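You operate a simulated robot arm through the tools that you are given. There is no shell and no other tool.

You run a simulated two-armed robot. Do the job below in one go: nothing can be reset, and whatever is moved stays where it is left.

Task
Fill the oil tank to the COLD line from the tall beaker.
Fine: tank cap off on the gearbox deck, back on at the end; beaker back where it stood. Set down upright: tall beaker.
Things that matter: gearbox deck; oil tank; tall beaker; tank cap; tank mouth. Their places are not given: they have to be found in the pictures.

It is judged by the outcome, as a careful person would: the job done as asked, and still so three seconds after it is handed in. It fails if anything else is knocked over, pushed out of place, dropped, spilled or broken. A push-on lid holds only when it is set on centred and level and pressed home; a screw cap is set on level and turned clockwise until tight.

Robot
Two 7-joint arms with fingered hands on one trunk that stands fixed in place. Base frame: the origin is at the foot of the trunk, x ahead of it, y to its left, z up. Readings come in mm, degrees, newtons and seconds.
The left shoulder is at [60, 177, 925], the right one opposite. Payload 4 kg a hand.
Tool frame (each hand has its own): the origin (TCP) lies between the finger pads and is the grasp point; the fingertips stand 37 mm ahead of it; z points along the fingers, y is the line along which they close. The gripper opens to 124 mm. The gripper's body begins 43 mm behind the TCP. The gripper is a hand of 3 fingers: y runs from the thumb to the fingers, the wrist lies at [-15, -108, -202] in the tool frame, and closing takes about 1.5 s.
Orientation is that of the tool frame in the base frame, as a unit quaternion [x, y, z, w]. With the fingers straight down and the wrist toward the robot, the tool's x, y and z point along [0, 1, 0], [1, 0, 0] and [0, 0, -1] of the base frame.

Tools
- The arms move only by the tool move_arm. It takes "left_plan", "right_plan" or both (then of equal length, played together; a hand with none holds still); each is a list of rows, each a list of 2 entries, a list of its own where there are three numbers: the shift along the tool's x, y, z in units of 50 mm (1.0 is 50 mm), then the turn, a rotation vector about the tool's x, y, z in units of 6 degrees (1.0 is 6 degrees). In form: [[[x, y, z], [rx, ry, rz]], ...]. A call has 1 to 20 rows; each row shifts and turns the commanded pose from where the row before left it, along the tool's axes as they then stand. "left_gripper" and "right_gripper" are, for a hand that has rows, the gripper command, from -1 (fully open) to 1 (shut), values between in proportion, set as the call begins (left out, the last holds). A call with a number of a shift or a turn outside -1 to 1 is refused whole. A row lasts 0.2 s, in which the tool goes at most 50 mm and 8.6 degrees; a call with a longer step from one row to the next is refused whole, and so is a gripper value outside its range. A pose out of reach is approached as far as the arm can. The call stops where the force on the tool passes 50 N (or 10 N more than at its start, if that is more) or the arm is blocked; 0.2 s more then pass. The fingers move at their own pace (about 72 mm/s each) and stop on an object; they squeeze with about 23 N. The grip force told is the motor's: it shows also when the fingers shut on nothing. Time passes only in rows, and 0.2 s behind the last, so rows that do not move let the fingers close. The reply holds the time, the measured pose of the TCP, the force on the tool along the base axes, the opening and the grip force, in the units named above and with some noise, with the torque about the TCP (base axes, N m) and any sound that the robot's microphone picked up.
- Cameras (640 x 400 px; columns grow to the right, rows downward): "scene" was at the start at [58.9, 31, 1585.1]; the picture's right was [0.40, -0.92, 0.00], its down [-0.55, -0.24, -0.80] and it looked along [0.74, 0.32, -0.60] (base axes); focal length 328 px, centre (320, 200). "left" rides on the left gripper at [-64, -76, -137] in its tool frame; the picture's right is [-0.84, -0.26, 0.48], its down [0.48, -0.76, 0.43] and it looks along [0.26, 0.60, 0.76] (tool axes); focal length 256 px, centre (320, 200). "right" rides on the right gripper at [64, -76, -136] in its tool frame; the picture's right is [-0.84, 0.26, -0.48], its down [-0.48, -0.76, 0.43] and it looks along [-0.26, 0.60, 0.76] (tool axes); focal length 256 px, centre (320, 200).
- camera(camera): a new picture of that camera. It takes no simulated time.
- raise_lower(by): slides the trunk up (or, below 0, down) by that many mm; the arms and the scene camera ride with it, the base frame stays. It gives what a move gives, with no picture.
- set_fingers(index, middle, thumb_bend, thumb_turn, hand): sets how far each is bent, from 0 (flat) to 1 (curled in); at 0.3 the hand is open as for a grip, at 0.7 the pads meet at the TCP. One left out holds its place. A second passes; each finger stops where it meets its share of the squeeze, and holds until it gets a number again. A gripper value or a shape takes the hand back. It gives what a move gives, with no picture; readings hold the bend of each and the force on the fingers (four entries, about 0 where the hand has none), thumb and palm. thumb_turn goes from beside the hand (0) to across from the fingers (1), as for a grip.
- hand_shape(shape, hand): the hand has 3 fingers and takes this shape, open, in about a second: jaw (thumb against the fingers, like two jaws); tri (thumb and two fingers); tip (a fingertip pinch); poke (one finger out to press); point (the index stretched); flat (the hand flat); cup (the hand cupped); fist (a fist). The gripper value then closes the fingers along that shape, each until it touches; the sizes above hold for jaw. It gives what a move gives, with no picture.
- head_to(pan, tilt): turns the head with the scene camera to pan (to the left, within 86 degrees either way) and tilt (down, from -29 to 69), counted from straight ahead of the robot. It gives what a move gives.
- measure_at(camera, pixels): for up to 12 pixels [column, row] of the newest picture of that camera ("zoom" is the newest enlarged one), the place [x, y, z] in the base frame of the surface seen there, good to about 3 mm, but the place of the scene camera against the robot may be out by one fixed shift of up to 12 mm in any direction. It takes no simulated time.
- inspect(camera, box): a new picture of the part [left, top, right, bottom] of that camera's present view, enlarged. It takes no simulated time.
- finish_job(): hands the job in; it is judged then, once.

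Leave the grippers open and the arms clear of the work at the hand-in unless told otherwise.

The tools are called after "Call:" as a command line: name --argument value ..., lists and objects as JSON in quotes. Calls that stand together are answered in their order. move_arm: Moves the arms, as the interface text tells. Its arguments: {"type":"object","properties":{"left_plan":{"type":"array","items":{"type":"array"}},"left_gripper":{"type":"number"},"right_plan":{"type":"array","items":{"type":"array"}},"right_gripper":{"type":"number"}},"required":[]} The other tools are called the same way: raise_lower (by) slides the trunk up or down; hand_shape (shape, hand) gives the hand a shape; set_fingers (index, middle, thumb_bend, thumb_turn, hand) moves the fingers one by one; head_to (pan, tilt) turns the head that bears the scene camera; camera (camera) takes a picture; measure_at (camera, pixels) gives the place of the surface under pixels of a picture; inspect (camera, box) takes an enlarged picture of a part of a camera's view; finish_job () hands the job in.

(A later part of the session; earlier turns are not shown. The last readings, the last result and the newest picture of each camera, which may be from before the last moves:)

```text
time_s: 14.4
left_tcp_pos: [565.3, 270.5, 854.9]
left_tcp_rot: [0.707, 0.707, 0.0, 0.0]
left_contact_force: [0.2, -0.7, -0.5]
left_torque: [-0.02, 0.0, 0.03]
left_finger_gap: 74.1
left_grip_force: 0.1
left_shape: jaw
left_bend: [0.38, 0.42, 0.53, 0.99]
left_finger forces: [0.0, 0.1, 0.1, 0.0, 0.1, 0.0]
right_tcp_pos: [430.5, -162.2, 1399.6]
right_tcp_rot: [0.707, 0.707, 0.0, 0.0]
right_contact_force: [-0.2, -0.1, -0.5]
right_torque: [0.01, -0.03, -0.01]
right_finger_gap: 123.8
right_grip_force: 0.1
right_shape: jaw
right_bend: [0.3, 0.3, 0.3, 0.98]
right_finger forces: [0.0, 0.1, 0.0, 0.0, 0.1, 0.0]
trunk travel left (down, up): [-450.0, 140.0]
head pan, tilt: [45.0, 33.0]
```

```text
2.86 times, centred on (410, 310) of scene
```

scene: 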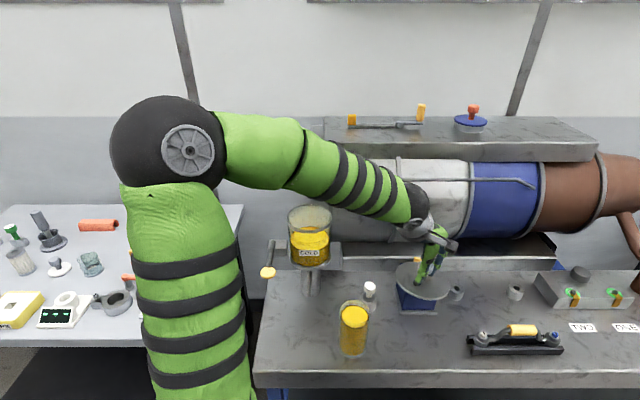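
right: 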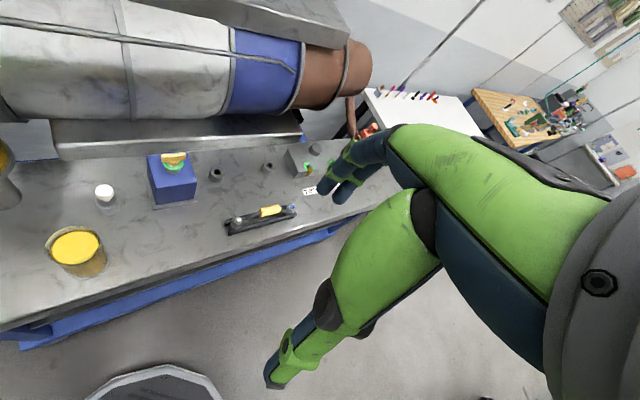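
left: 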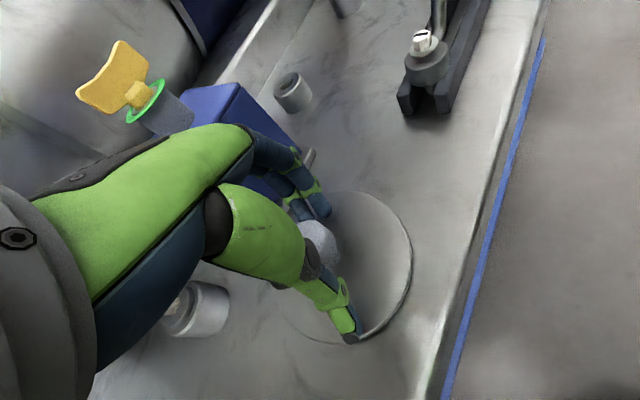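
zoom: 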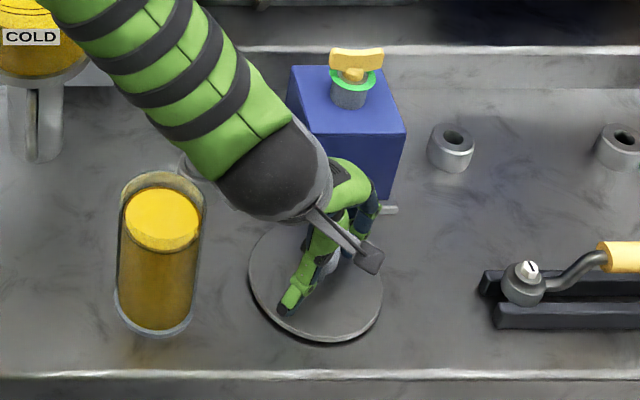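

The lid stands flat and the fingers have let go of the knob. I lift straight up, slowly at first, to z≈1080.

Call:
move_arm --left_plan '[[[0, 0, -0.1], [0, 0, 0]], [[0, 0, -0.2], [0, 0, 0]], [[0, 0, -0.3], [0, 0, 0]], [[0, 0, -0.5], [0, 0, 0]], [[0, 0, -0.7], [0, 0, 0]], [[0, 0, -0.8], [0, 0, 0]], [[0, 0, -0.8], [0, 0, 0]], [[0, 0, -0.8], [0, 0, 0]], [[0, 0, -0.3], [0, 0, 0]], [[0, 0, 0], [0, 0, 0]]]'

Call:
camera --camera "left"

Call:
camera --camera "scene"

```text
time_s: 16.6
left_tcp_pos: [566.9, 269.2, 1081.6]
left_tcp_rot: [0.707, 0.707, -0.001, 0.0]
left_contact_force: [0.5, 0.5, 0.1]
left_torque: [0.0, 0.02, 0.01]
left_finger_gap: 74.1
left_grip_force: 0.1
left_shape: jaw
left_bend: [0.38, 0.42, 0.53, 0.99]
left_finger forces: [0.1, 0.0, 0.1, 0.1, 0.1, 0.1]
right_tcp_pos: [429.8, -163.3, 1399.9]
right_tcp_rot: [0.707, 0.707, 0.0, 0.0]
right_contact_force: [0.1, 0.2, -0.5]
right_torque: [0.03, 0.01, -0.01]
right_finger_gap: 123.5
right_grip_force: 0.0
right_shape: jaw
right_bend: [0.3, 0.3, 0.3, 0.98]
right_finger forces: [0.0, 0.1, 0.1, 0.0, 0.0, 0.0]
trunk travel left (down, up): [-450.0, 140.0]
head pan, tilt: [45.0, 33.0]
```

```text
taken
```

left: 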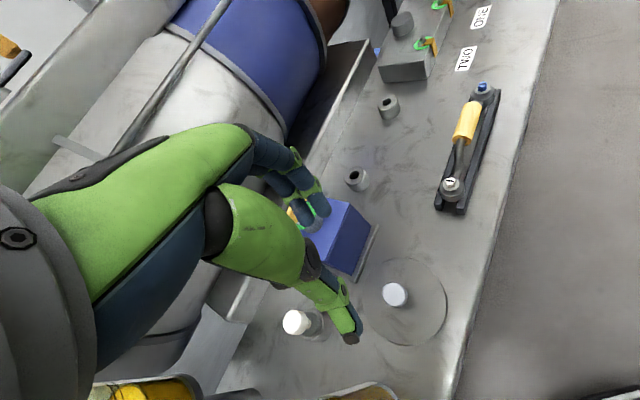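

```text
taken
```

scene: 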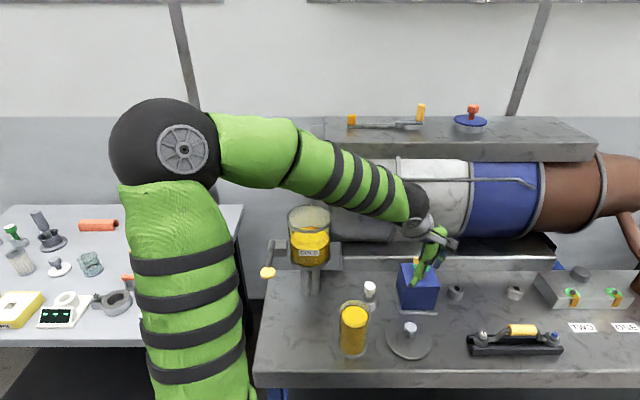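

The lid lies flat on the deck. Now I measure the lid's place for later, and look closely at the open tank's oil level and rings.

Call:
measure_at --camera "left" --pixels '[[395, 293], [386, 293], [404, 293], [395, 285], [394, 305], [420, 300], [405, 262], [378, 330], [440, 300], [410, 340]]'

Call:
inspect --camera "scene" --box '[275, 200, 345, 275]'

Call:
measure_at --camera "zoom" --pixels '[[320, 60], [320, 100], [200, 100], [470, 90], [330, 200], [320, 250], [330, 290], [180, 130], [480, 130], [320, 165], [320, 310], [320, 350]]'

```text
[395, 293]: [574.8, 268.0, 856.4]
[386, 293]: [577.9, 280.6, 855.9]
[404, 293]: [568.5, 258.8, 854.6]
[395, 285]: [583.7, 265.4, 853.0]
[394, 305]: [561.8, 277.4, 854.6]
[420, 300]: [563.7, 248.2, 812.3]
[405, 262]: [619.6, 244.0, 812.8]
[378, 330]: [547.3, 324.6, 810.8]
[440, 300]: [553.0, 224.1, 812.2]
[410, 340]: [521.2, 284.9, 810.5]
```

```text
5.33 times, centred on (310, 238) of scene
```

zoom: 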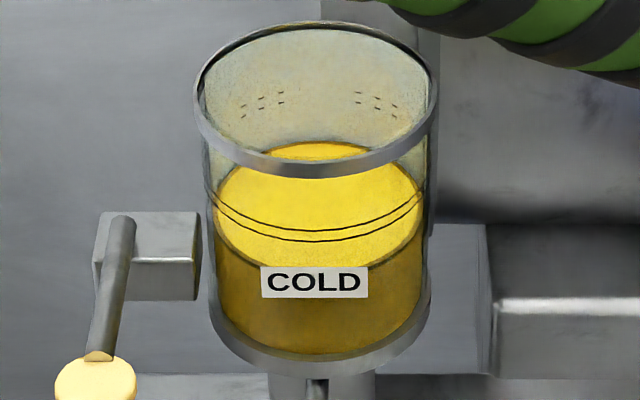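

```text
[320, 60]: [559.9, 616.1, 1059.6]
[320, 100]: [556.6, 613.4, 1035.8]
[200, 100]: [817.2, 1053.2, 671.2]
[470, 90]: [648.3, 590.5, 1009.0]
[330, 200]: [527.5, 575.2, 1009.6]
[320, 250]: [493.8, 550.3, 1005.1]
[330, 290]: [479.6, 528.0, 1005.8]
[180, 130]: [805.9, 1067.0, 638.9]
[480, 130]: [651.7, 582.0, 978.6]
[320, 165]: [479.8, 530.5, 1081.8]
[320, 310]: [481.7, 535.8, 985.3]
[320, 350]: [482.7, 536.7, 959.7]
```

The lid's knob now stands at about (573,270). The rings are at z≈1035 and 1042, and the oil at about 1008, so the level must rise about 30 mm. To pour I will hold the beaker from the side, so I raise the trunk 120 mm to give the left arm a better range, and check the view.

Call:
raise_lower --by 120

Call:
camera --camera "scene"

```text
time_s: 18.1
left_tcp_pos: [565.6, 269.8, 1200.4]
left_tcp_rot: [0.707, 0.707, 0.001, 0.0]
left_contact_force: [-0.5, 0.3, 0.4]
left_torque: [-0.01, -0.02, -0.01]
left_finger_gap: 74.1
left_grip_force: 0.0
left_shape: jaw
left_bend: [0.38, 0.42, 0.53, 0.99]
left_finger forces: [0.1, 0.1, 0.0, 0.0, 0.1, 0.1]
right_tcp_pos: [430.8, -164.1, 1520.7]
right_tcp_rot: [0.707, 0.707, 0.0, 0.0]
right_contact_force: [-0.3, 0.6, -0.4]
right_torque: [0.03, -0.03, 0.0]
right_finger_gap: 123.6
right_grip_force: 0.1
right_shape: jaw
right_bend: [0.3, 0.3, 0.3, 0.98]
right_finger forces: [0.1, 0.0, 0.1, 0.0, 0.0, 0.0]
trunk travel left (down, up): [-570.0, 20.0]
head pan, tilt: [45.0, 33.0]
```

```text
taken
```

scene: 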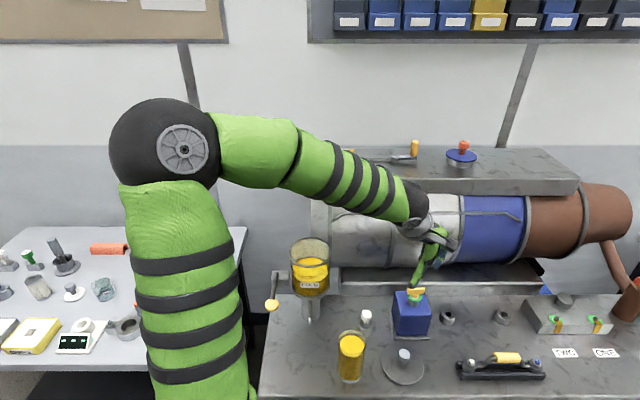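

I move the left hand up and over toward the beaker (TCP about 456,367,1260), then turn it 90° about its y axis in free air so the fingers point to the right with the wrist on the left. This is a dry test of the side hold.

Call:
move_arm --left_plan '[[[0.485, -0.55, -0.3], [0, 0, 0]], [[0.485, -0.55, -0.3], [0, 0, 0]], [[0.485, -0.55, -0.3], [0, 0, 0]], [[0.485, -0.55, -0.3], [0, 0, 0]], [[0, 0, 0], [0, -1, 0]], [[0, 0, 0], [0, -1, 0]], [[0, 0, 0], [0, -1, 0]], [[0, 0, 0], [0, -1, 0]], [[0, 0, 0], [0, -1, 0]], [[0, 0, 0], [0, -1, 0]], [[0, 0, 0], [0, -1, 0]], [[0, 0, 0], [0, -1, 0]], [[0, 0, 0], [0, -1, 0]], [[0, 0, 0], [0, -1, 0]], [[0, 0, 0], [0, -1, 0]], [[0, 0, 0], [0, -1, 0]], [[0, 0, 0], [0, -1, 0]], [[0, 0, 0], [0, -1, 0]], [[0, 0, 0], [0, -1, 0]], [[0, 0, 0], [0, 0, 0]]]'

Call:
camera --camera "scene"

Call:
camera --camera "left"

```text
time_s: 22.4
left_tcp_pos: [456.1, 367.5, 1260.9]
left_tcp_rot: [-0.499, -0.5, 0.501, -0.5]
left_contact_force: [0.1, 0.6, -0.6]
left_torque: [-0.01, 0.0, 0.02]
left_finger_gap: 73.9
left_grip_force: 0.1
left_shape: jaw
left_bend: [0.38, 0.42, 0.53, 0.99]
left_finger forces: [0.0, 0.0, 0.1, 0.0, 0.0, 0.0]
right_tcp_pos: [430.6, -162.6, 1520.7]
right_tcp_rot: [0.707, 0.707, 0.0, 0.0]
right_contact_force: [0.2, -0.2, 0.2]
right_torque: [0.0, 0.0, -0.01]
right_finger_gap: 123.8
right_grip_force: 0.0
right_shape: jaw
right_bend: [0.3, 0.3, 0.3, 0.98]
right_finger forces: [0.0, 0.1, 0.0, 0.1, 0.0, 0.1]
trunk travel left (down, up): [-570.0, 20.0]
head pan, tilt: [45.0, 33.0]
```

```text
taken
```

scene: 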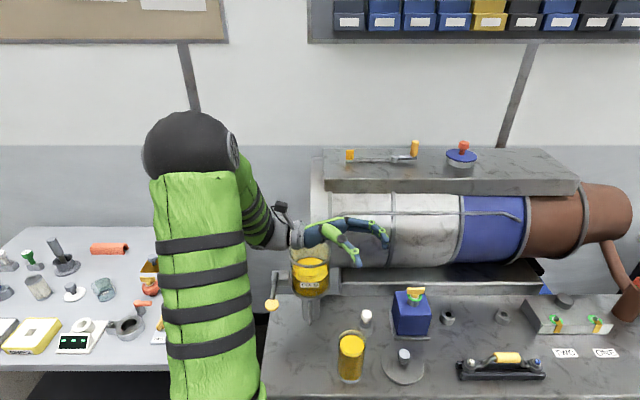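

```text
taken
```

left: 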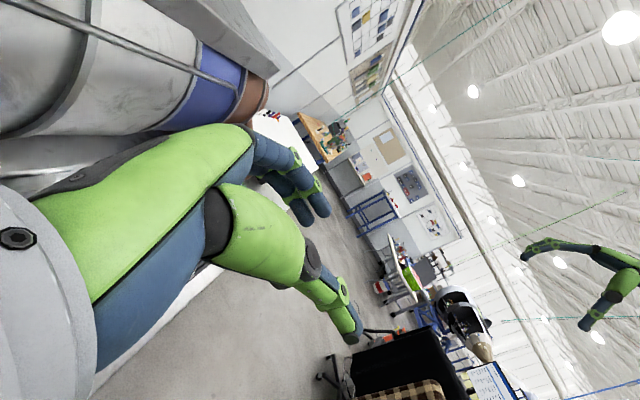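

The side pose was reached exactly and the elbow stays high and clear. I turn the hand 30° about the vertical so it points ahead-right, then test a 90° pouring roll toward the fingers' side in free air.

Call:
move_arm --left_plan '[[[0, 0, 0], [-1, 0, 0]], [[0, 0, 0], [-1, 0, 0]], [[0, 0, 0], [-1, 0, 0]], [[0, 0, 0], [-1, 0, 0]], [[0, 0, 0], [-1, 0, 0]], [[0, 0, 0], [0, 0, 0]]]'

Call:
move_arm --left_plan '[[[0, 0, 0], [0, 0, -1]], [[0, 0, 0], [0, 0, -1]], [[0, 0, 0], [0, 0, -1]], [[0, 0, 0], [0, 0, -1]], [[0, 0, 0], [0, 0, -1]], [[0, 0, 0], [0, 0, -1]], [[0, 0, 0], [0, 0, -1]], [[0, 0, 0], [0, 0, -1]], [[0, 0, 0], [0, 0, -1]], [[0, 0, 0], [0, 0, -1]], [[0, 0, 0], [0, 0, -1]], [[0, 0, 0], [0, 0, -1]], [[0, 0, 0], [0, 0, -1]], [[0, 0, 0], [0, 0, -1]], [[0, 0, 0], [0, 0, -1]], [[0, 0, 0], [0, 0, 0]]]'

Call:
camera --camera "scene"

```text
time_s: 23.8
left_tcp_pos: [457.8, 367.1, 1261.0]
left_tcp_rot: [0.353, 0.612, -0.353, 0.613]
left_contact_force: [-0.6, 1.3, 0.0]
left_torque: [0.05, -0.02, -0.05]
left_finger_gap: 73.8
left_grip_force: 0.1
left_shape: jaw
left_bend: [0.38, 0.42, 0.53, 0.99]
left_finger forces: [0.1, 0.0, 0.0, 0.1, 0.0, 0.0]
right_tcp_pos: [431.2, -164.3, 1520.3]
right_tcp_rot: [0.707, 0.707, 0.001, 0.0]
right_contact_force: [-0.8, -0.1, 0.1]
right_torque: [0.01, 0.02, 0.0]
right_finger_gap: 123.5
right_grip_force: 0.0
right_shape: jaw
right_bend: [0.3, 0.3, 0.3, 0.98]
right_finger forces: [0.0, 0.0, 0.0, 0.0, 0.1, 0.0]
trunk travel left (down, up): [-570.0, 20.0]
head pan, tilt: [45.0, 33.0]
```

```text
time_s: 27.1
left_tcp_pos: [455.6, 367.7, 1260.8]
left_tcp_rot: [0.184, -0.683, 0.683, -0.182]
left_contact_force: [-0.5, -0.6, -0.1]
left_torque: [-0.01, -0.02, 0.04]
left_finger_gap: 73.9
left_grip_force: 0.1
left_shape: jaw
left_bend: [0.38, 0.42, 0.53, 0.99]
left_finger forces: [0.0, 0.1, 0.1, 0.0, 0.0, 0.0]
right_tcp_pos: [430.6, -162.8, 1521.6]
right_tcp_rot: [0.707, 0.707, 0.0, 0.0]
right_contact_force: [0.1, 0.0, 0.2]
right_torque: [0.02, -0.02, -0.01]
right_finger_gap: 123.6
right_grip_force: 0.0
right_shape: jaw
right_bend: [0.3, 0.3, 0.3, 0.98]
right_finger forces: [0.0, 0.0, 0.0, 0.0, 0.0, 0.0]
trunk travel left (down, up): [-570.0, 20.0]
head pan, tilt: [45.0, 33.0]
```

```text
taken
```

scene: 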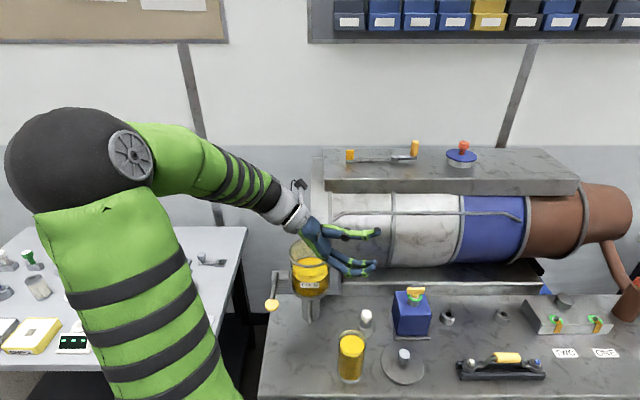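

The 90° roll is reachable. I test 18° more, then roll all the way back to upright.

Call:
move_arm --left_plan '[[[0, 0, 0], [0, 0, -1]], [[0, 0, 0], [0, 0, -1]], [[0, 0, 0], [0, 0, -1]], [[0, 0, 0], [0, 0, 0]]]'

Call:
move_arm --left_plan '[[[0, 0, 0], [0, 0, 1]], [[0, 0, 0], [0, 0, 1]], [[0, 0, 0], [0, 0, 1]], [[0, 0, 0], [0, 0, 1]], [[0, 0, 0], [0, 0, 1]], [[0, 0, 0], [0, 0, 1]], [[0, 0, 0], [0, 0, 1]], [[0, 0, 0], [0, 0, 1]], [[0, 0, 0], [0, 0, 1]], [[0, 0, 0], [0, 0, 1]], [[0, 0, 0], [0, 0, 1]], [[0, 0, 0], [0, 0, 1]], [[0, 0, 0], [0, 0, 1]], [[0, 0, 0], [0, 0, 1]], [[0, 0, 0], [0, 0, 1]], [[0, 0, 0], [0, 0, 1]], [[0, 0, 0], [0, 0, 1]], [[0, 0, 0], [0, 0, 1]], [[0, 0, 0], [0, 0, 0]]]'

```text
time_s: 28.1
left_tcp_pos: [455.5, 366.7, 1261.1]
left_tcp_rot: [0.289, -0.646, 0.703, -0.073]
left_contact_force: [0.1, 0.2, -0.8]
left_torque: [0.02, -0.02, -0.02]
left_finger_gap: 73.8
left_grip_force: 0.1
left_shape: jaw
left_bend: [0.38, 0.42, 0.53, 0.99]
left_finger forces: [0.1, 0.0, 0.0, 0.0, 0.1, 0.1]
right_tcp_pos: [430.0, -162.9, 1520.9]
right_tcp_rot: [0.707, 0.707, 0.0, 0.0]
right_contact_force: [-0.3, -0.6, -0.1]
right_torque: [0.01, -0.01, 0.01]
right_finger_gap: 124.0
right_grip_force: 0.1
right_shape: jaw
right_bend: [0.3, 0.3, 0.3, 0.98]
right_finger forces: [0.1, 0.1, 0.1, 0.0, 0.0, 0.0]
trunk travel left (down, up): [-570.0, 20.0]
head pan, tilt: [45.0, 33.0]
```

```text
time_s: 32.1
left_tcp_pos: [456.8, 368.2, 1261.6]
left_tcp_rot: [0.354, 0.612, -0.353, 0.613]
left_contact_force: [-0.8, 0.5, -0.9]
left_torque: [0.0, 0.01, 0.02]
left_finger_gap: 74.4
left_grip_force: 0.1
left_shape: jaw
left_bend: [0.38, 0.42, 0.53, 0.99]
left_finger forces: [0.0, 0.0, 0.0, 0.0, 0.1, 0.1]
right_tcp_pos: [430.7, -162.9, 1520.8]
right_tcp_rot: [0.707, 0.707, 0.0, 0.0]
right_contact_force: [0.0, -0.5, 0.3]
right_torque: [0.02, -0.03, -0.01]
right_finger_gap: 123.5
right_grip_force: 0.2
right_shape: jaw
right_bend: [0.3, 0.3, 0.3, 0.98]
right_finger forces: [0.0, 0.0, 0.0, 0.0, 0.0, 0.0]
trunk travel left (down, up): [-570.0, 20.0]
head pan, tilt: [45.0, 33.0]
```

Roll and return both work. I now set the hand's heading to 45° ahead-right, open it fully, draw back 15 mm along its own axis so it will straddle the beaker, and come down to z≈1000, still above the rim at 938.

Call:
move_arm --left_plan '[[[0, 0, 0], [-1, 0, 0]], [[0, 0, 0], [-1, 0, 0]], [[0, 0, 0], [-0.5, 0, 0]], [[0, -0.03, -0.29], [0, 0, 0]], [[0.5, 0, 0], [0, 0, 0]], [[0.8, 0, 0], [0, 0, 0]], [[0.9, 0, 0], [0, 0, 0]], [[0.9, 0, 0], [0, 0, 0]], [[0.9, 0, 0], [0, 0, 0]], [[0.8, 0, 0], [0, 0, 0]], [[0.42, 0, 0], [0, 0, 0]], [[0, 0, 0], [0, 0, 0]]]' --left_gripper -1

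Call:
camera --camera "scene"

Call:
camera --camera "left"

Call:
inspect --camera "scene" --box '[260, 240, 440, 400]'

```text
time_s: 34.8
left_tcp_pos: [462.8, 396.4, 1003.1]
left_tcp_rot: [0.27, 0.653, -0.271, 0.653]
left_contact_force: [0.5, -0.8, 0.0]
left_torque: [0.0, 0.0, 0.02]
left_finger_gap: 123.7
left_grip_force: 0.2
left_shape: jaw
left_bend: [0.3, 0.3, 0.3, 0.98]
left_finger forces: [0.1, 0.0, 0.1, 0.1, 0.0, 0.0]
left hand out of reach, approached as far as the arm can: row 2, 3
right_tcp_pos: [431.3, -164.0, 1520.7]
right_tcp_rot: [0.707, 0.708, 0.0, -0.001]
right_contact_force: [0.9, 0.5, -0.2]
right_torque: [0.03, 0.02, -0.01]
right_finger_gap: 123.7
right_grip_force: 0.0
right_shape: jaw
right_bend: [0.3, 0.3, 0.3, 0.98]
right_finger forces: [0.0, 0.0, 0.1, 0.1, 0.0, 0.0]
trunk travel left (down, up): [-570.0, 20.0]
head pan, tilt: [45.0, 33.0]
```

```text
taken
```

scene: 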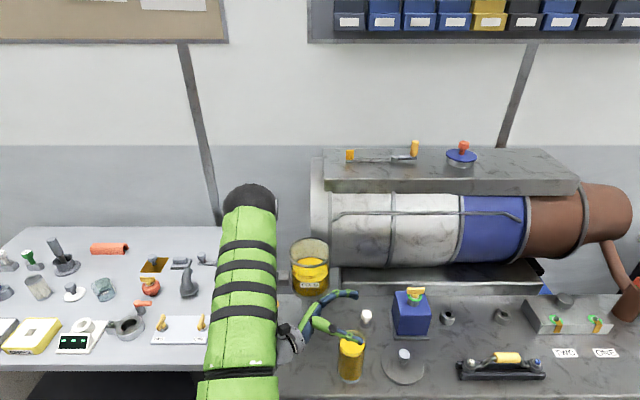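

```text
taken
```

left: 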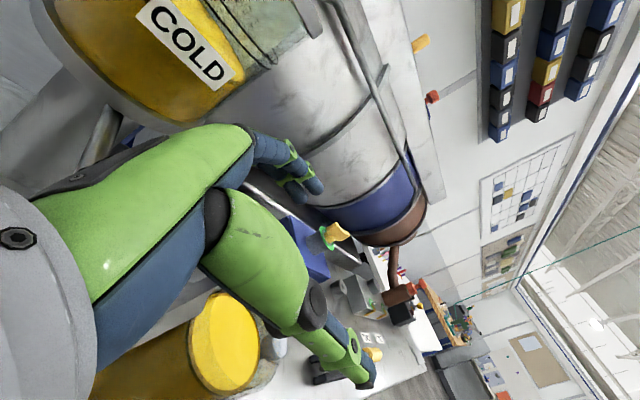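

```text
2.50 times, centred on (350, 320) of scene
```

zoom: 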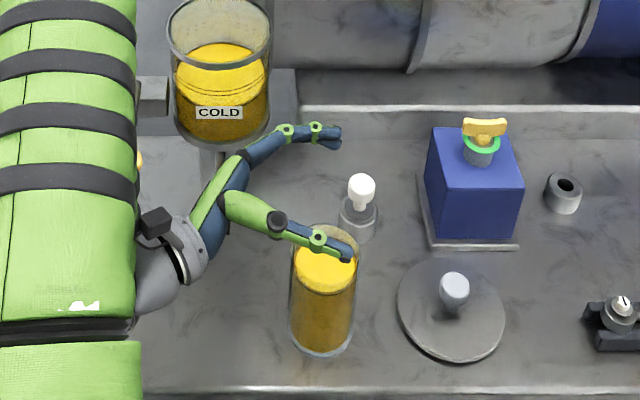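

Heading 45° was slightly out of reach at that height, and the hand stopped 25 mm off sideways (TCP 462.8, 396.4). I turn back 9° to a heading of 54° and shift sideways to line up with the beaker, still above its rim.

Call:
move_arm --left_plan '[[[0, 0, 0], [1, 0, 0]], [[0, 0, 0], [0.5, 0, 0]], [[0, -0.228, 0.05], [0, 0, 0]], [[0, -0.228, 0.05], [0, 0, 0]], [[0, 0, 0], [0, 0, 0]]]'

Call:
camera --camera "left"

Call:
inspect --camera "scene" --box '[260, 240, 440, 400]'

```text
time_s: 36.0
left_tcp_pos: [448.5, 379.2, 1002.8]
left_tcp_rot: [0.321, 0.63, -0.321, 0.63]
left_contact_force: [-0.7, -0.3, -0.3]
left_torque: [0.01, 0.0, -0.01]
left_finger_gap: 123.9
left_grip_force: 0.1
left_shape: jaw
left_bend: [0.3, 0.3, 0.3, 0.98]
left_finger forces: [0.0, 0.0, 0.0, 0.0, 0.0, 0.0]
right_tcp_pos: [430.2, -163.7, 1520.3]
right_tcp_rot: [0.707, 0.707, 0.0, 0.0]
right_contact_force: [0.5, -0.6, 0.1]
right_torque: [0.02, 0.04, 0.01]
right_finger_gap: 123.8
right_grip_force: 0.1
right_shape: jaw
right_bend: [0.3, 0.3, 0.3, 0.98]
right_finger forces: [0.1, 0.0, 0.0, 0.0, 0.0, 0.0]
trunk travel left (down, up): [-570.0, 20.0]
head pan, tilt: [45.0, 33.0]
```

```text
taken
```

left: 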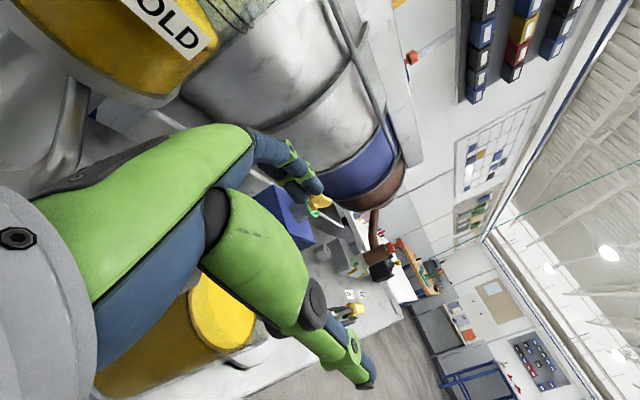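

```text
2.50 times, centred on (350, 320) of scene
```

zoom: 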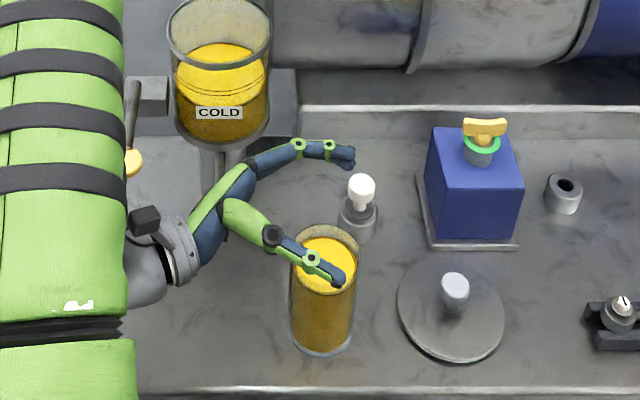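

The thumb seems to cover the beaker in the picture, but it is 60 mm above the rim, so I check by measuring the thumb, the fingertips, and the beaker.

Call:
measure_at --camera "zoom" --pixels '[[335, 280], [312, 262], [295, 252], [350, 158], [328, 150], [298, 148], [325, 245], [340, 300], [270, 238], [320, 345], [362, 190], [362, 225]]'

Call:
measure_at --camera "left" --pixels '[[225, 310], [245, 330], [205, 290], [110, 380], [215, 335], [240, 300]]'

```text
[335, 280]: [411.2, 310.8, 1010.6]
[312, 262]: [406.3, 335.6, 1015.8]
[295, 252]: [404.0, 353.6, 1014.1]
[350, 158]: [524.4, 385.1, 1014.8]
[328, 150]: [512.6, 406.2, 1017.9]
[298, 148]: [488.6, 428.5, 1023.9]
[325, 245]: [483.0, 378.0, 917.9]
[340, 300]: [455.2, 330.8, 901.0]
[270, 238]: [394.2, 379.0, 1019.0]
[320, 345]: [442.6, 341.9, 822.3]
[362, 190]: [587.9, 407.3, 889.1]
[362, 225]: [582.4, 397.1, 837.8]
```

```text
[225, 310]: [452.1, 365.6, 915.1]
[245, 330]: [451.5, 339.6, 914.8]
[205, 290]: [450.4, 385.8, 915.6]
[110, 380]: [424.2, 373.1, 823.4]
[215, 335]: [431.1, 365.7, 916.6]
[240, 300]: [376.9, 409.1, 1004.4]
```

Thumb and fingers straddle the beaker evenly (axis 1 mm off in the closing direction, 14 mm ahead of the TCP), and the white-knob piece is 60 mm away. I descend 141 mm to grip height z≈862.

Call:
move_arm --left_plan '[[[0.4, 0, 0], [0, 0, 0]], [[0.4, 0, 0], [0, 0, 0]], [[0.4, 0, 0], [0, 0, 0]], [[0.4, 0, 0], [0, 0, 0]], [[0.4, 0, 0], [0, 0, 0]], [[0.4, 0, 0], [0, 0, 0]], [[0.3, 0, 0], [0, 0, 0]], [[0.12, 0, 0], [0, 0, 0]], [[0, 0, 0], [0, 0, 0]]]'

Call:
inspect --camera "scene" --box '[260, 240, 440, 400]'

Call:
camera --camera "left"

```text
time_s: 38.0
left_tcp_pos: [448.0, 378.8, 863.1]
left_tcp_rot: [0.32, 0.63, -0.321, 0.63]
left_contact_force: [0.0, 0.4, 1.0]
left_torque: [0.01, 0.01, 0.02]
left_finger_gap: 123.9
left_grip_force: 0.1
left_shape: jaw
left_bend: [0.3, 0.3, 0.3, 0.98]
left_finger forces: [0.0, 0.1, 0.0, 0.0, 0.0, 0.0]
right_tcp_pos: [430.0, -163.9, 1521.1]
right_tcp_rot: [0.707, 0.708, 0.0, 0.0]
right_contact_force: [0.9, 0.6, -0.1]
right_torque: [0.02, 0.04, 0.02]
right_finger_gap: 123.6
right_grip_force: 0.0
right_shape: jaw
right_bend: [0.3, 0.3, 0.3, 0.98]
right_finger forces: [0.0, 0.0, 0.1, 0.0, 0.0, 0.0]
trunk travel left (down, up): [-570.0, 20.0]
head pan, tilt: [45.0, 33.0]
```

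```text
2.50 times, centred on (350, 320) of scene
```

zoom: 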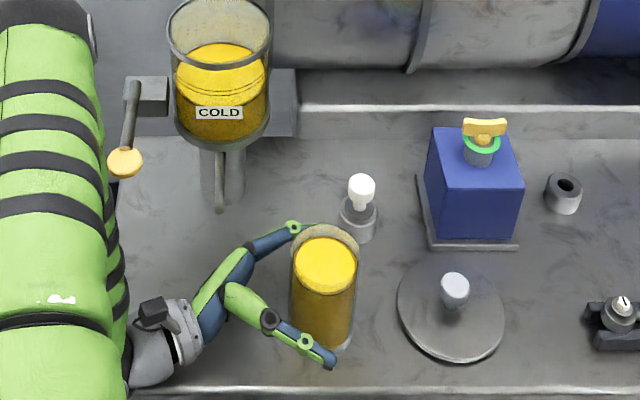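

```text
taken
```

left: 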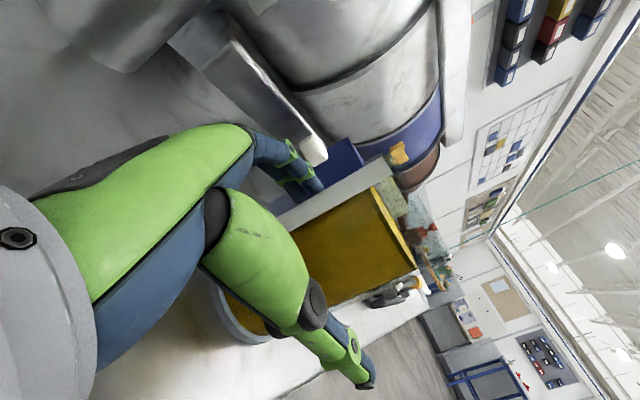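

The beaker is between thumb and fingers. The crank's yellow knob at zoom (125,160) lies close to the forearm in the picture, so I measure both, with the beaker points as well.

Call:
measure_at --camera "zoom" --pixels '[[125, 160], [117, 192], [113, 215], [118, 240], [105, 190], [122, 270], [90, 100], [60, 200], [325, 265], [300, 240], [350, 250], [160, 310]]'

Call:
inspect --camera "scene" --box '[200, 230, 330, 400]'

```text
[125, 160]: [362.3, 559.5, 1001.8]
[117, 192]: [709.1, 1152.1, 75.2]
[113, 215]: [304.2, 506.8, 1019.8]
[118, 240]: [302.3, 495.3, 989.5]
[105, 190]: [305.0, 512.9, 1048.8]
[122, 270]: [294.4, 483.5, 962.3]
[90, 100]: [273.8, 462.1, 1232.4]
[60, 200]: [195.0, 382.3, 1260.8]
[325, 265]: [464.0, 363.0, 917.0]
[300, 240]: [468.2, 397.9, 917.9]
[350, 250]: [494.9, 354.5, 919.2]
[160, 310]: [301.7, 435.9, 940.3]
```

```text
2.35 times, centred on (265, 315) of scene
```

zoom: 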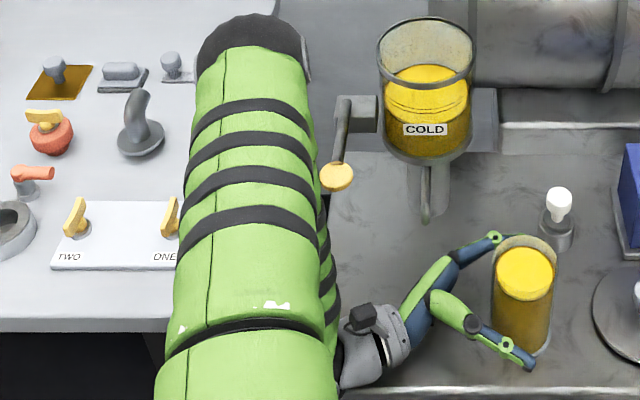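

The forearm is about 60 mm from the crank knob. I move 11 mm ahead along the hand's axis so the TCP is at the beaker's axis.

Call:
move_arm --left_plan '[[[0, -0.01, 0.07], [0, 0, 0]], [[0, -0.01, 0.08], [0, 0, 0]], [[0, 0, 0.07], [0, 0, 0]], [[0, 0, 0], [0, 0, 0]]]'

Call:
camera --camera "left"

Call:
measure_at --camera "left" --pixels '[[340, 250], [330, 230], [300, 220], [390, 235], [375, 290], [320, 170]]'

```text
time_s: 39.0
left_tcp_pos: [452.4, 370.6, 861.0]
left_tcp_rot: [0.321, 0.63, -0.32, 0.631]
left_contact_force: [0.1, 0.3, 0.2]
left_torque: [0.01, 0.01, -0.01]
left_finger_gap: 123.6
left_grip_force: 0.0
left_shape: jaw
left_bend: [0.3, 0.3, 0.3, 0.98]
left_finger forces: [0.0, 0.1, 0.0, 0.0, 0.0, 0.0]
right_tcp_pos: [429.7, -164.4, 1520.1]
right_tcp_rot: [0.707, 0.707, 0.0, -0.001]
right_contact_force: [0.1, 0.1, 0.3]
right_torque: [0.0, 0.01, 0.0]
right_finger_gap: 123.7
right_grip_force: 0.2
right_shape: jaw
right_bend: [0.3, 0.3, 0.3, 0.98]
right_finger forces: [0.0, 0.1, 0.0, 0.0, 0.0, 0.0]
trunk travel left (down, up): [-570.0, 20.0]
head pan, tilt: [45.0, 33.0]
```

```text
taken
```

left: 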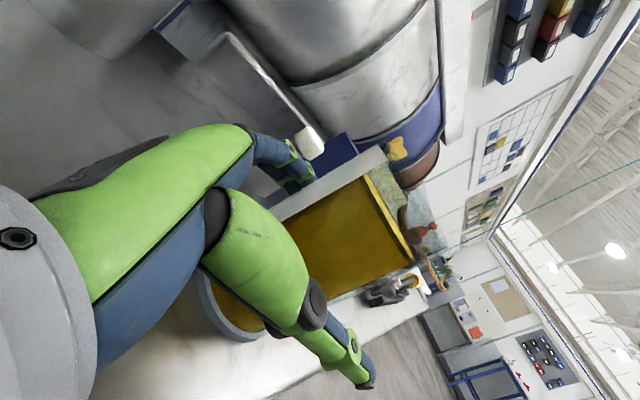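

```text
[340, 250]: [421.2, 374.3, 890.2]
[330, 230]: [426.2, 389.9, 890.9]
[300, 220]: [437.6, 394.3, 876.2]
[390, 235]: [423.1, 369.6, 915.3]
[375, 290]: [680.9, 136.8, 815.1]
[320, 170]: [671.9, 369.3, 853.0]
```

The beaker's axis is 5 mm ahead of the TCP and centred between the fingers within 1 mm. I close on it.

Call:
move_arm --left_plan '[[[0, 0, 0], [0, 0, 0]], [[0, 0, 0], [0, 0, 0]], [[0, 0, 0], [0, 0, 0]], [[0, 0, 0], [0, 0, 0]], [[0, 0, 0], [0, 0, 0]], [[0, 0, 0], [0, 0, 0]], [[0, 0, 0], [0, 0, 0]], [[0, 0, 0], [0, 0, 0]]]' --left_gripper 1

Call:
camera --camera "left"

Call:
inspect --camera "scene" --box '[280, 280, 420, 400]'

```text
time_s: 40.8
left_tcp_pos: [452.7, 370.0, 864.0]
left_tcp_rot: [0.321, 0.63, -0.321, 0.63]
left_contact_force: [-1.5, -0.1, 0.6]
left_torque: [-0.01, -0.02, 0.0]
left_finger_gap: 81.2
left_grip_force: 22.5
left_shape: jaw
left_bend: [0.4, 0.43, 0.5, 0.99]
left_finger forces: [14.5, 7.9, 0.0, 0.0, 23.9, 0.0]
right_tcp_pos: [431.8, -164.1, 1520.2]
right_tcp_rot: [0.707, 0.707, 0.0, 0.0]
right_contact_force: [0.2, 0.7, 0.3]
right_torque: [-0.03, 0.01, 0.0]
right_finger_gap: 123.7
right_grip_force: 0.1
right_shape: jaw
right_bend: [0.3, 0.3, 0.3, 0.98]
right_finger forces: [0.0, 0.0, 0.0, 0.1, 0.1, 0.0]
trunk travel left (down, up): [-570.0, 20.0]
head pan, tilt: [45.0, 33.0]
```

```text
taken
```

left: 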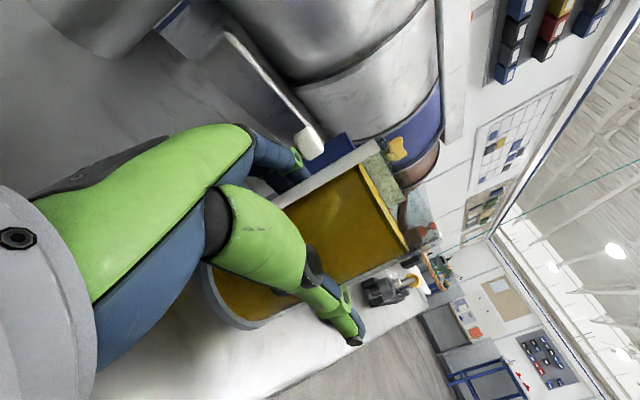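

```text
3.33 times, centred on (350, 340) of scene
```

zoom: 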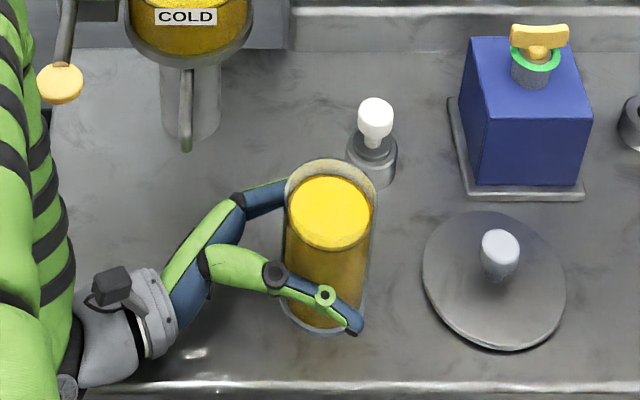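

The beaker is held with about 23 N (gap 81 by the finger reading). I lift it slowly by 15 mm and check that it comes along upright.

Call:
move_arm --left_plan '[[[-0.04, 0, 0], [0, 0, 0]], [[-0.06, 0, 0], [0, 0, 0]], [[-0.1, 0, 0], [0, 0, 0]], [[-0.1, 0, 0], [0, 0, 0]], [[0, 0, 0], [0, 0, 0]], [[0, 0, 0], [0, 0, 0]]]'

Call:
camera --camera "left"

Call:
inspect --camera "scene" --box '[280, 280, 420, 400]'

```text
time_s: 42.1
left_tcp_pos: [454.0, 370.6, 876.5]
left_tcp_rot: [0.321, 0.63, -0.322, 0.63]
left_contact_force: [-0.3, -0.4, -3.7]
left_torque: [-0.01, 0.05, -0.06]
left_finger_gap: 81.2
left_grip_force: 22.8
left_shape: jaw
left_bend: [0.4, 0.43, 0.5, 0.99]
left_finger forces: [15.3, 8.2, 0.0, 0.0, 23.4, 0.1]
right_tcp_pos: [432.2, -163.6, 1519.8]
right_tcp_rot: [0.707, 0.707, 0.0, 0.0]
right_contact_force: [0.2, 0.4, -0.4]
right_torque: [0.0, -0.03, -0.01]
right_finger_gap: 123.6
right_grip_force: 0.0
right_shape: jaw
right_bend: [0.3, 0.3, 0.3, 0.98]
right_finger forces: [0.0, 0.1, 0.0, 0.0, 0.0, 0.1]
trunk travel left (down, up): [-570.0, 20.0]
head pan, tilt: [45.0, 33.0]
```

```text
taken
```

left: 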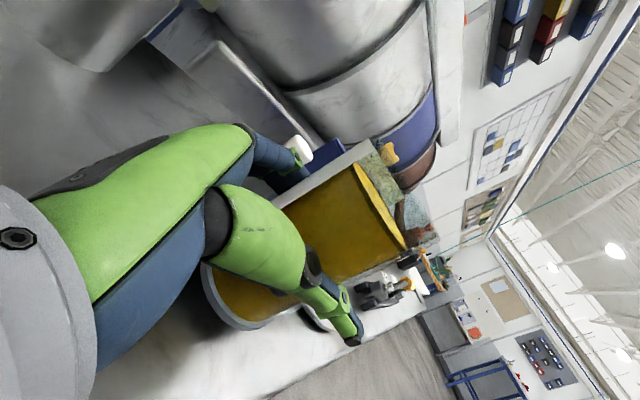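

```text
3.33 times, centred on (350, 340) of scene
```

zoom: 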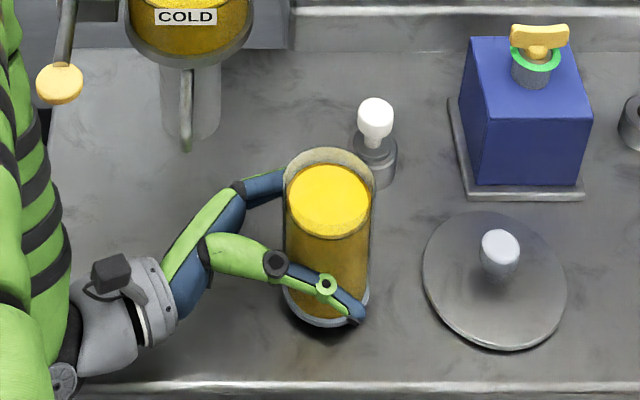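

The beaker comes up level with 3.7 N of weight and a steady grip. I raise it to z≈1200, well above the tank rim at 1085.

Call:
move_arm --left_plan '[[[-0.3, 0, 0], [0, 0, 0]], [[-0.5, 0, 0], [0, 0, 0]], [[-0.6, 0, 0], [0, 0, 0]], [[-0.6, 0, 0], [0, 0, 0]], [[-0.6, 0, 0], [0, 0, 0]], [[-0.6, 0, 0], [0, 0, 0]], [[-0.6, 0, 0], [0, 0, 0]], [[-0.6, 0, 0], [0, 0, 0]], [[-0.6, 0, 0], [0, 0, 0]], [[-0.5, 0, 0], [0, 0, 0]], [[-0.5, 0, 0], [0, 0, 0]], [[-0.3, 0, 0], [0, 0, 0]], [[-0.16, 0, 0], [0, 0, 0]], [[0, 0, 0], [0, 0, 0]]]'

Call:
camera --camera "scene"

Call:
camera --camera "left"

```text
time_s: 45.1
left_tcp_pos: [452.3, 370.2, 1200.5]
left_tcp_rot: [0.321, 0.63, -0.321, 0.63]
left_contact_force: [-0.5, -0.2, -4.6]
left_torque: [-0.02, 0.06, 0.02]
left_finger_gap: 81.3
left_grip_force: 23.0
left_shape: jaw
left_bend: [0.4, 0.43, 0.5, 1.0]
left_finger forces: [15.0, 8.1, 0.0, 0.0, 23.3, 0.1]
right_tcp_pos: [430.5, -163.7, 1520.4]
right_tcp_rot: [0.707, 0.707, 0.001, 0.0]
right_contact_force: [-0.5, -0.6, 0.8]
right_torque: [0.03, -0.02, -0.02]
right_finger_gap: 123.7
right_grip_force: 0.1
right_shape: jaw
right_bend: [0.3, 0.3, 0.3, 0.98]
right_finger forces: [0.0, 0.0, 0.0, 0.0, 0.0, 0.0]
trunk travel left (down, up): [-570.0, 20.0]
head pan, tilt: [45.0, 33.0]
```

```text
taken
```

scene: 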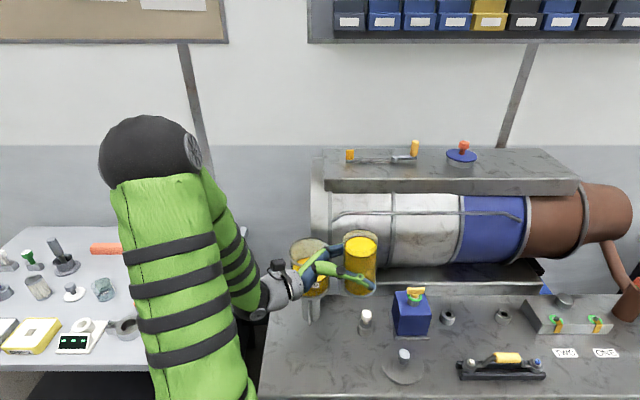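

```text
taken
```

left: 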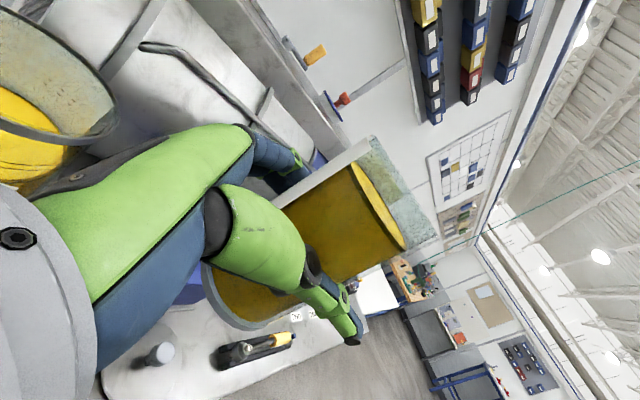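

The beaker is held upright at z≈1200. I measure the beaker's rim, oil line and foot relative to the TCP with both cameras to plan the tilt.

Call:
measure_at --camera "left" --pixels '[[373, 145], [385, 165], [425, 232], [415, 235], [400, 245], [360, 170], [340, 200], [235, 315], [212, 290], [255, 325], [340, 160], [385, 225]]'

Call:
inspect --camera "scene" --box '[280, 220, 420, 310]'

```text
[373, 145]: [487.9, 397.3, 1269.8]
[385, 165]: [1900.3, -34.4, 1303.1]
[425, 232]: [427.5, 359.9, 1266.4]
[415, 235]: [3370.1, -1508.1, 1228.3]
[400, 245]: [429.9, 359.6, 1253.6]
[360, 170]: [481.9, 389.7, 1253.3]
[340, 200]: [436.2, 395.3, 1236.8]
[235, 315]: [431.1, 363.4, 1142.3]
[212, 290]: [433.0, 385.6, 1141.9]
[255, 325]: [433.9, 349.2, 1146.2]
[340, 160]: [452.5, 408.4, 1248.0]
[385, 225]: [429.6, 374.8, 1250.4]
```

```text
4.44 times, centred on (350, 265) of scene
```

zoom: 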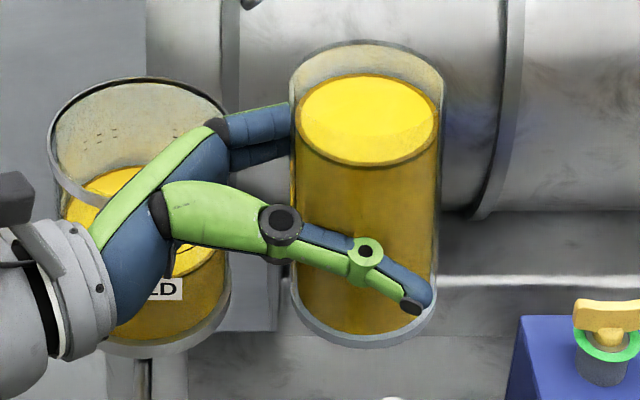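

Rim is about 73 mm above the TCP and the oil 20 mm below the rim, so it will not run out below about 34° of tilt. I carry it upright to the near side of the tank, TCP about (420,521,1200).

Call:
move_arm --left_plan '[[[0, 0.15, -0.35], [0, 0, 0]], [[0, 0.245, -0.569], [0, 0, 0]], [[0, 0.245, -0.569], [0, 0, 0]], [[0, 0.245, -0.569], [0, 0, 0]], [[0, 0.2, -0.45], [0, 0, 0]], [[0, 0.141, -0.337], [0, 0, 0]], [[0, 0, 0], [0, 0, 0]]]'

Call:
camera --camera "scene"

Call:
camera --camera "left"

```text
time_s: 46.8
left_tcp_pos: [417.9, 520.5, 1200.5]
left_tcp_rot: [0.321, 0.63, -0.321, 0.63]
left_contact_force: [-0.3, 0.6, -3.7]
left_torque: [-0.01, 0.06, -0.01]
left_finger_gap: 81.4
left_grip_force: 23.7
left_shape: jaw
left_bend: [0.4, 0.43, 0.5, 1.0]
left_finger forces: [15.1, 8.2, 0.0, 0.0, 23.3, 0.0]
right_tcp_pos: [430.6, -164.9, 1519.4]
right_tcp_rot: [0.707, 0.707, 0.0, 0.0]
right_contact_force: [-1.0, -0.2, 0.1]
right_torque: [0.03, -0.01, 0.02]
right_finger_gap: 123.7
right_grip_force: 0.0
right_shape: jaw
right_bend: [0.3, 0.3, 0.3, 0.98]
right_finger forces: [0.1, 0.0, 0.0, 0.0, 0.0, 0.0]
trunk travel left (down, up): [-570.0, 20.0]
head pan, tilt: [45.0, 33.0]
```

```text
taken
```

scene: 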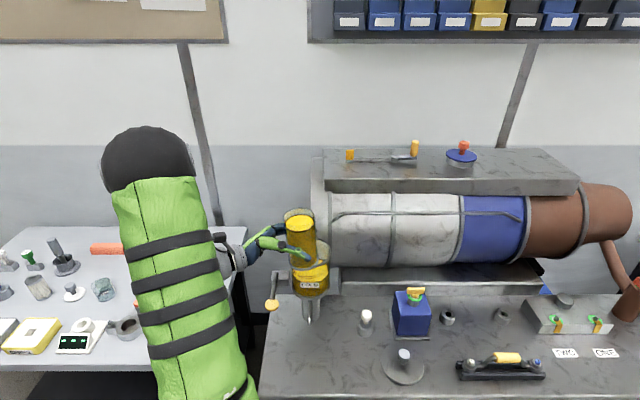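

```text
taken
```

left: 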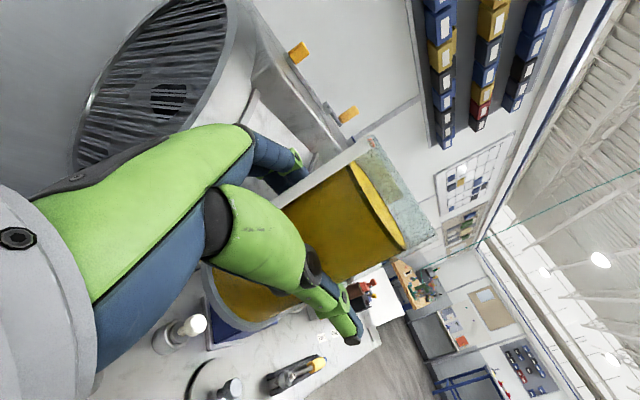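

The beaker hangs just short of the tank's near rim and above it. I tilt 30° toward the tank about the TCP, which the oil level allows without running out.

Call:
move_arm --left_plan '[[[0, 0, 0], [0, 0, -0.6]], [[0, 0, 0], [0, 0, -0.8]], [[0, 0, 0], [0, 0, -0.8]], [[0, 0, 0], [0, 0, -0.8]], [[0, 0, 0], [0, 0, -0.8]], [[0, 0, 0], [0, 0, -0.8]], [[0, 0, 0], [0, 0, -0.4]], [[0, 0, 0], [0, 0, 0]]]'

Call:
inspect --camera "scene" --box '[230, 180, 390, 320]'

Call:
camera --camera "left"

```text
time_s: 48.5
left_tcp_pos: [419.5, 521.3, 1200.2]
left_tcp_rot: [0.146, 0.692, -0.473, 0.525]
left_contact_force: [-0.3, 0.4, -3.6]
left_torque: [0.01, 0.02, -0.04]
left_finger_gap: 81.3
left_grip_force: 22.4
left_shape: jaw
left_bend: [0.4, 0.43, 0.5, 1.0]
left_finger forces: [15.8, 8.8, 0.0, 0.1, 22.5, 0.1]
right_tcp_pos: [431.2, -163.1, 1520.4]
right_tcp_rot: [0.707, 0.707, 0.0, 0.0]
right_contact_force: [0.3, -0.4, -0.2]
right_torque: [-0.02, -0.02, -0.01]
right_finger_gap: 123.6
right_grip_force: 0.1
right_shape: jaw
right_bend: [0.3, 0.3, 0.3, 0.98]
right_finger forces: [0.1, 0.1, 0.0, 0.0, 0.0, 0.1]
trunk travel left (down, up): [-570.0, 20.0]
head pan, tilt: [45.0, 33.0]
```

```text
2.86 times, centred on (310, 250) of scene
```

zoom: 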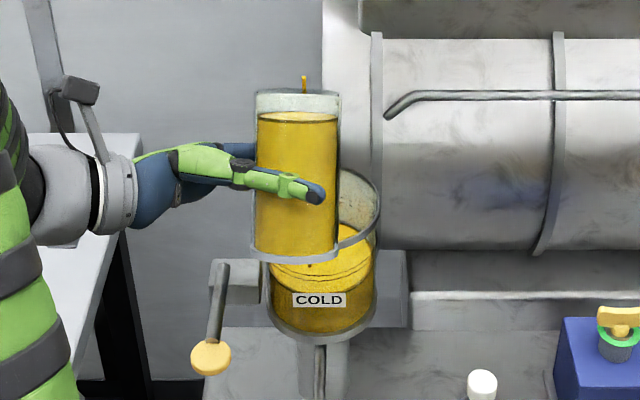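

```text
taken
```

left: 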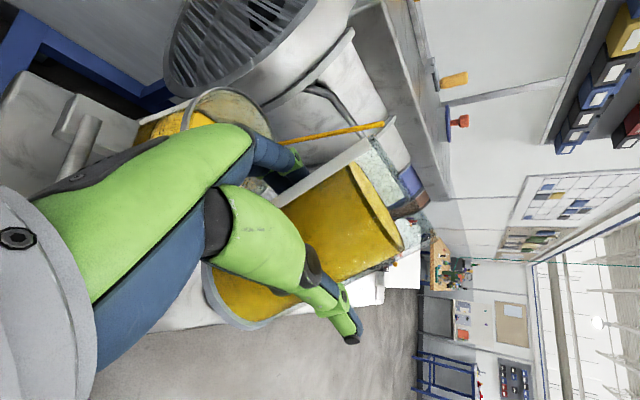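

A thin oil stream already leaves the lip at this 30° tilt (left picture from (385,125) to (283,140)). Time stands still between moves, so I zoom in to see where it lands before doing anything.

Call:
inspect --camera "left" --box '[130, 60, 420, 220]'

Call:
inspect --camera "scene" --box '[280, 200, 340, 310]'

Call:
measure_at --camera "left" --pixels '[[380, 125], [350, 130], [320, 134], [300, 137], [285, 139], [190, 122], [240, 110], [215, 125]]'

```text
2.21 times, centred on (275, 140) of left
```

zoom: 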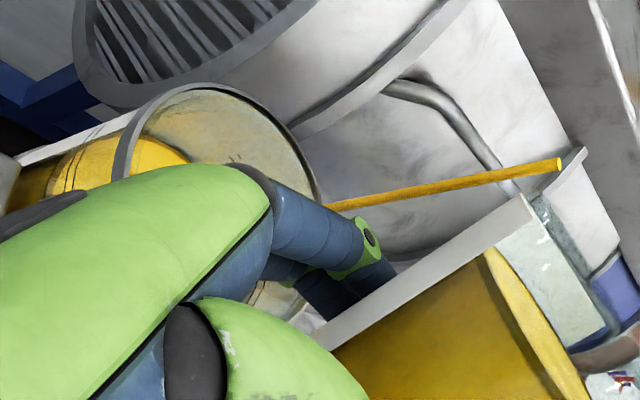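

```text
3.64 times, centred on (310, 255) of scene
```

zoom: 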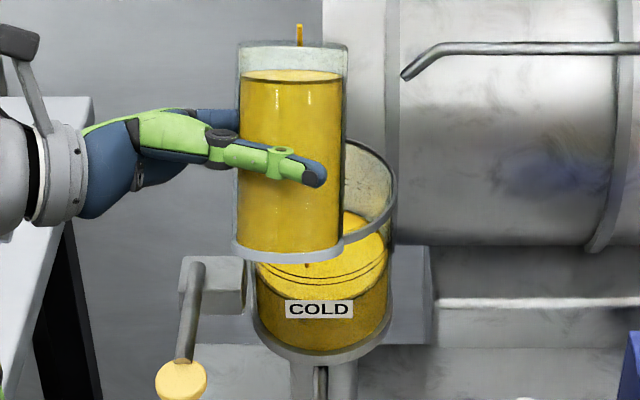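

```text
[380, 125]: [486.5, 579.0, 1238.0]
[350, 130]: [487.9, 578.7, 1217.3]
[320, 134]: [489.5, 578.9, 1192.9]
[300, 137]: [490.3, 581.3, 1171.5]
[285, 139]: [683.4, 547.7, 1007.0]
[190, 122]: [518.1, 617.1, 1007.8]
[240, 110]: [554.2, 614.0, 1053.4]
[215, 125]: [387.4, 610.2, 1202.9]
```

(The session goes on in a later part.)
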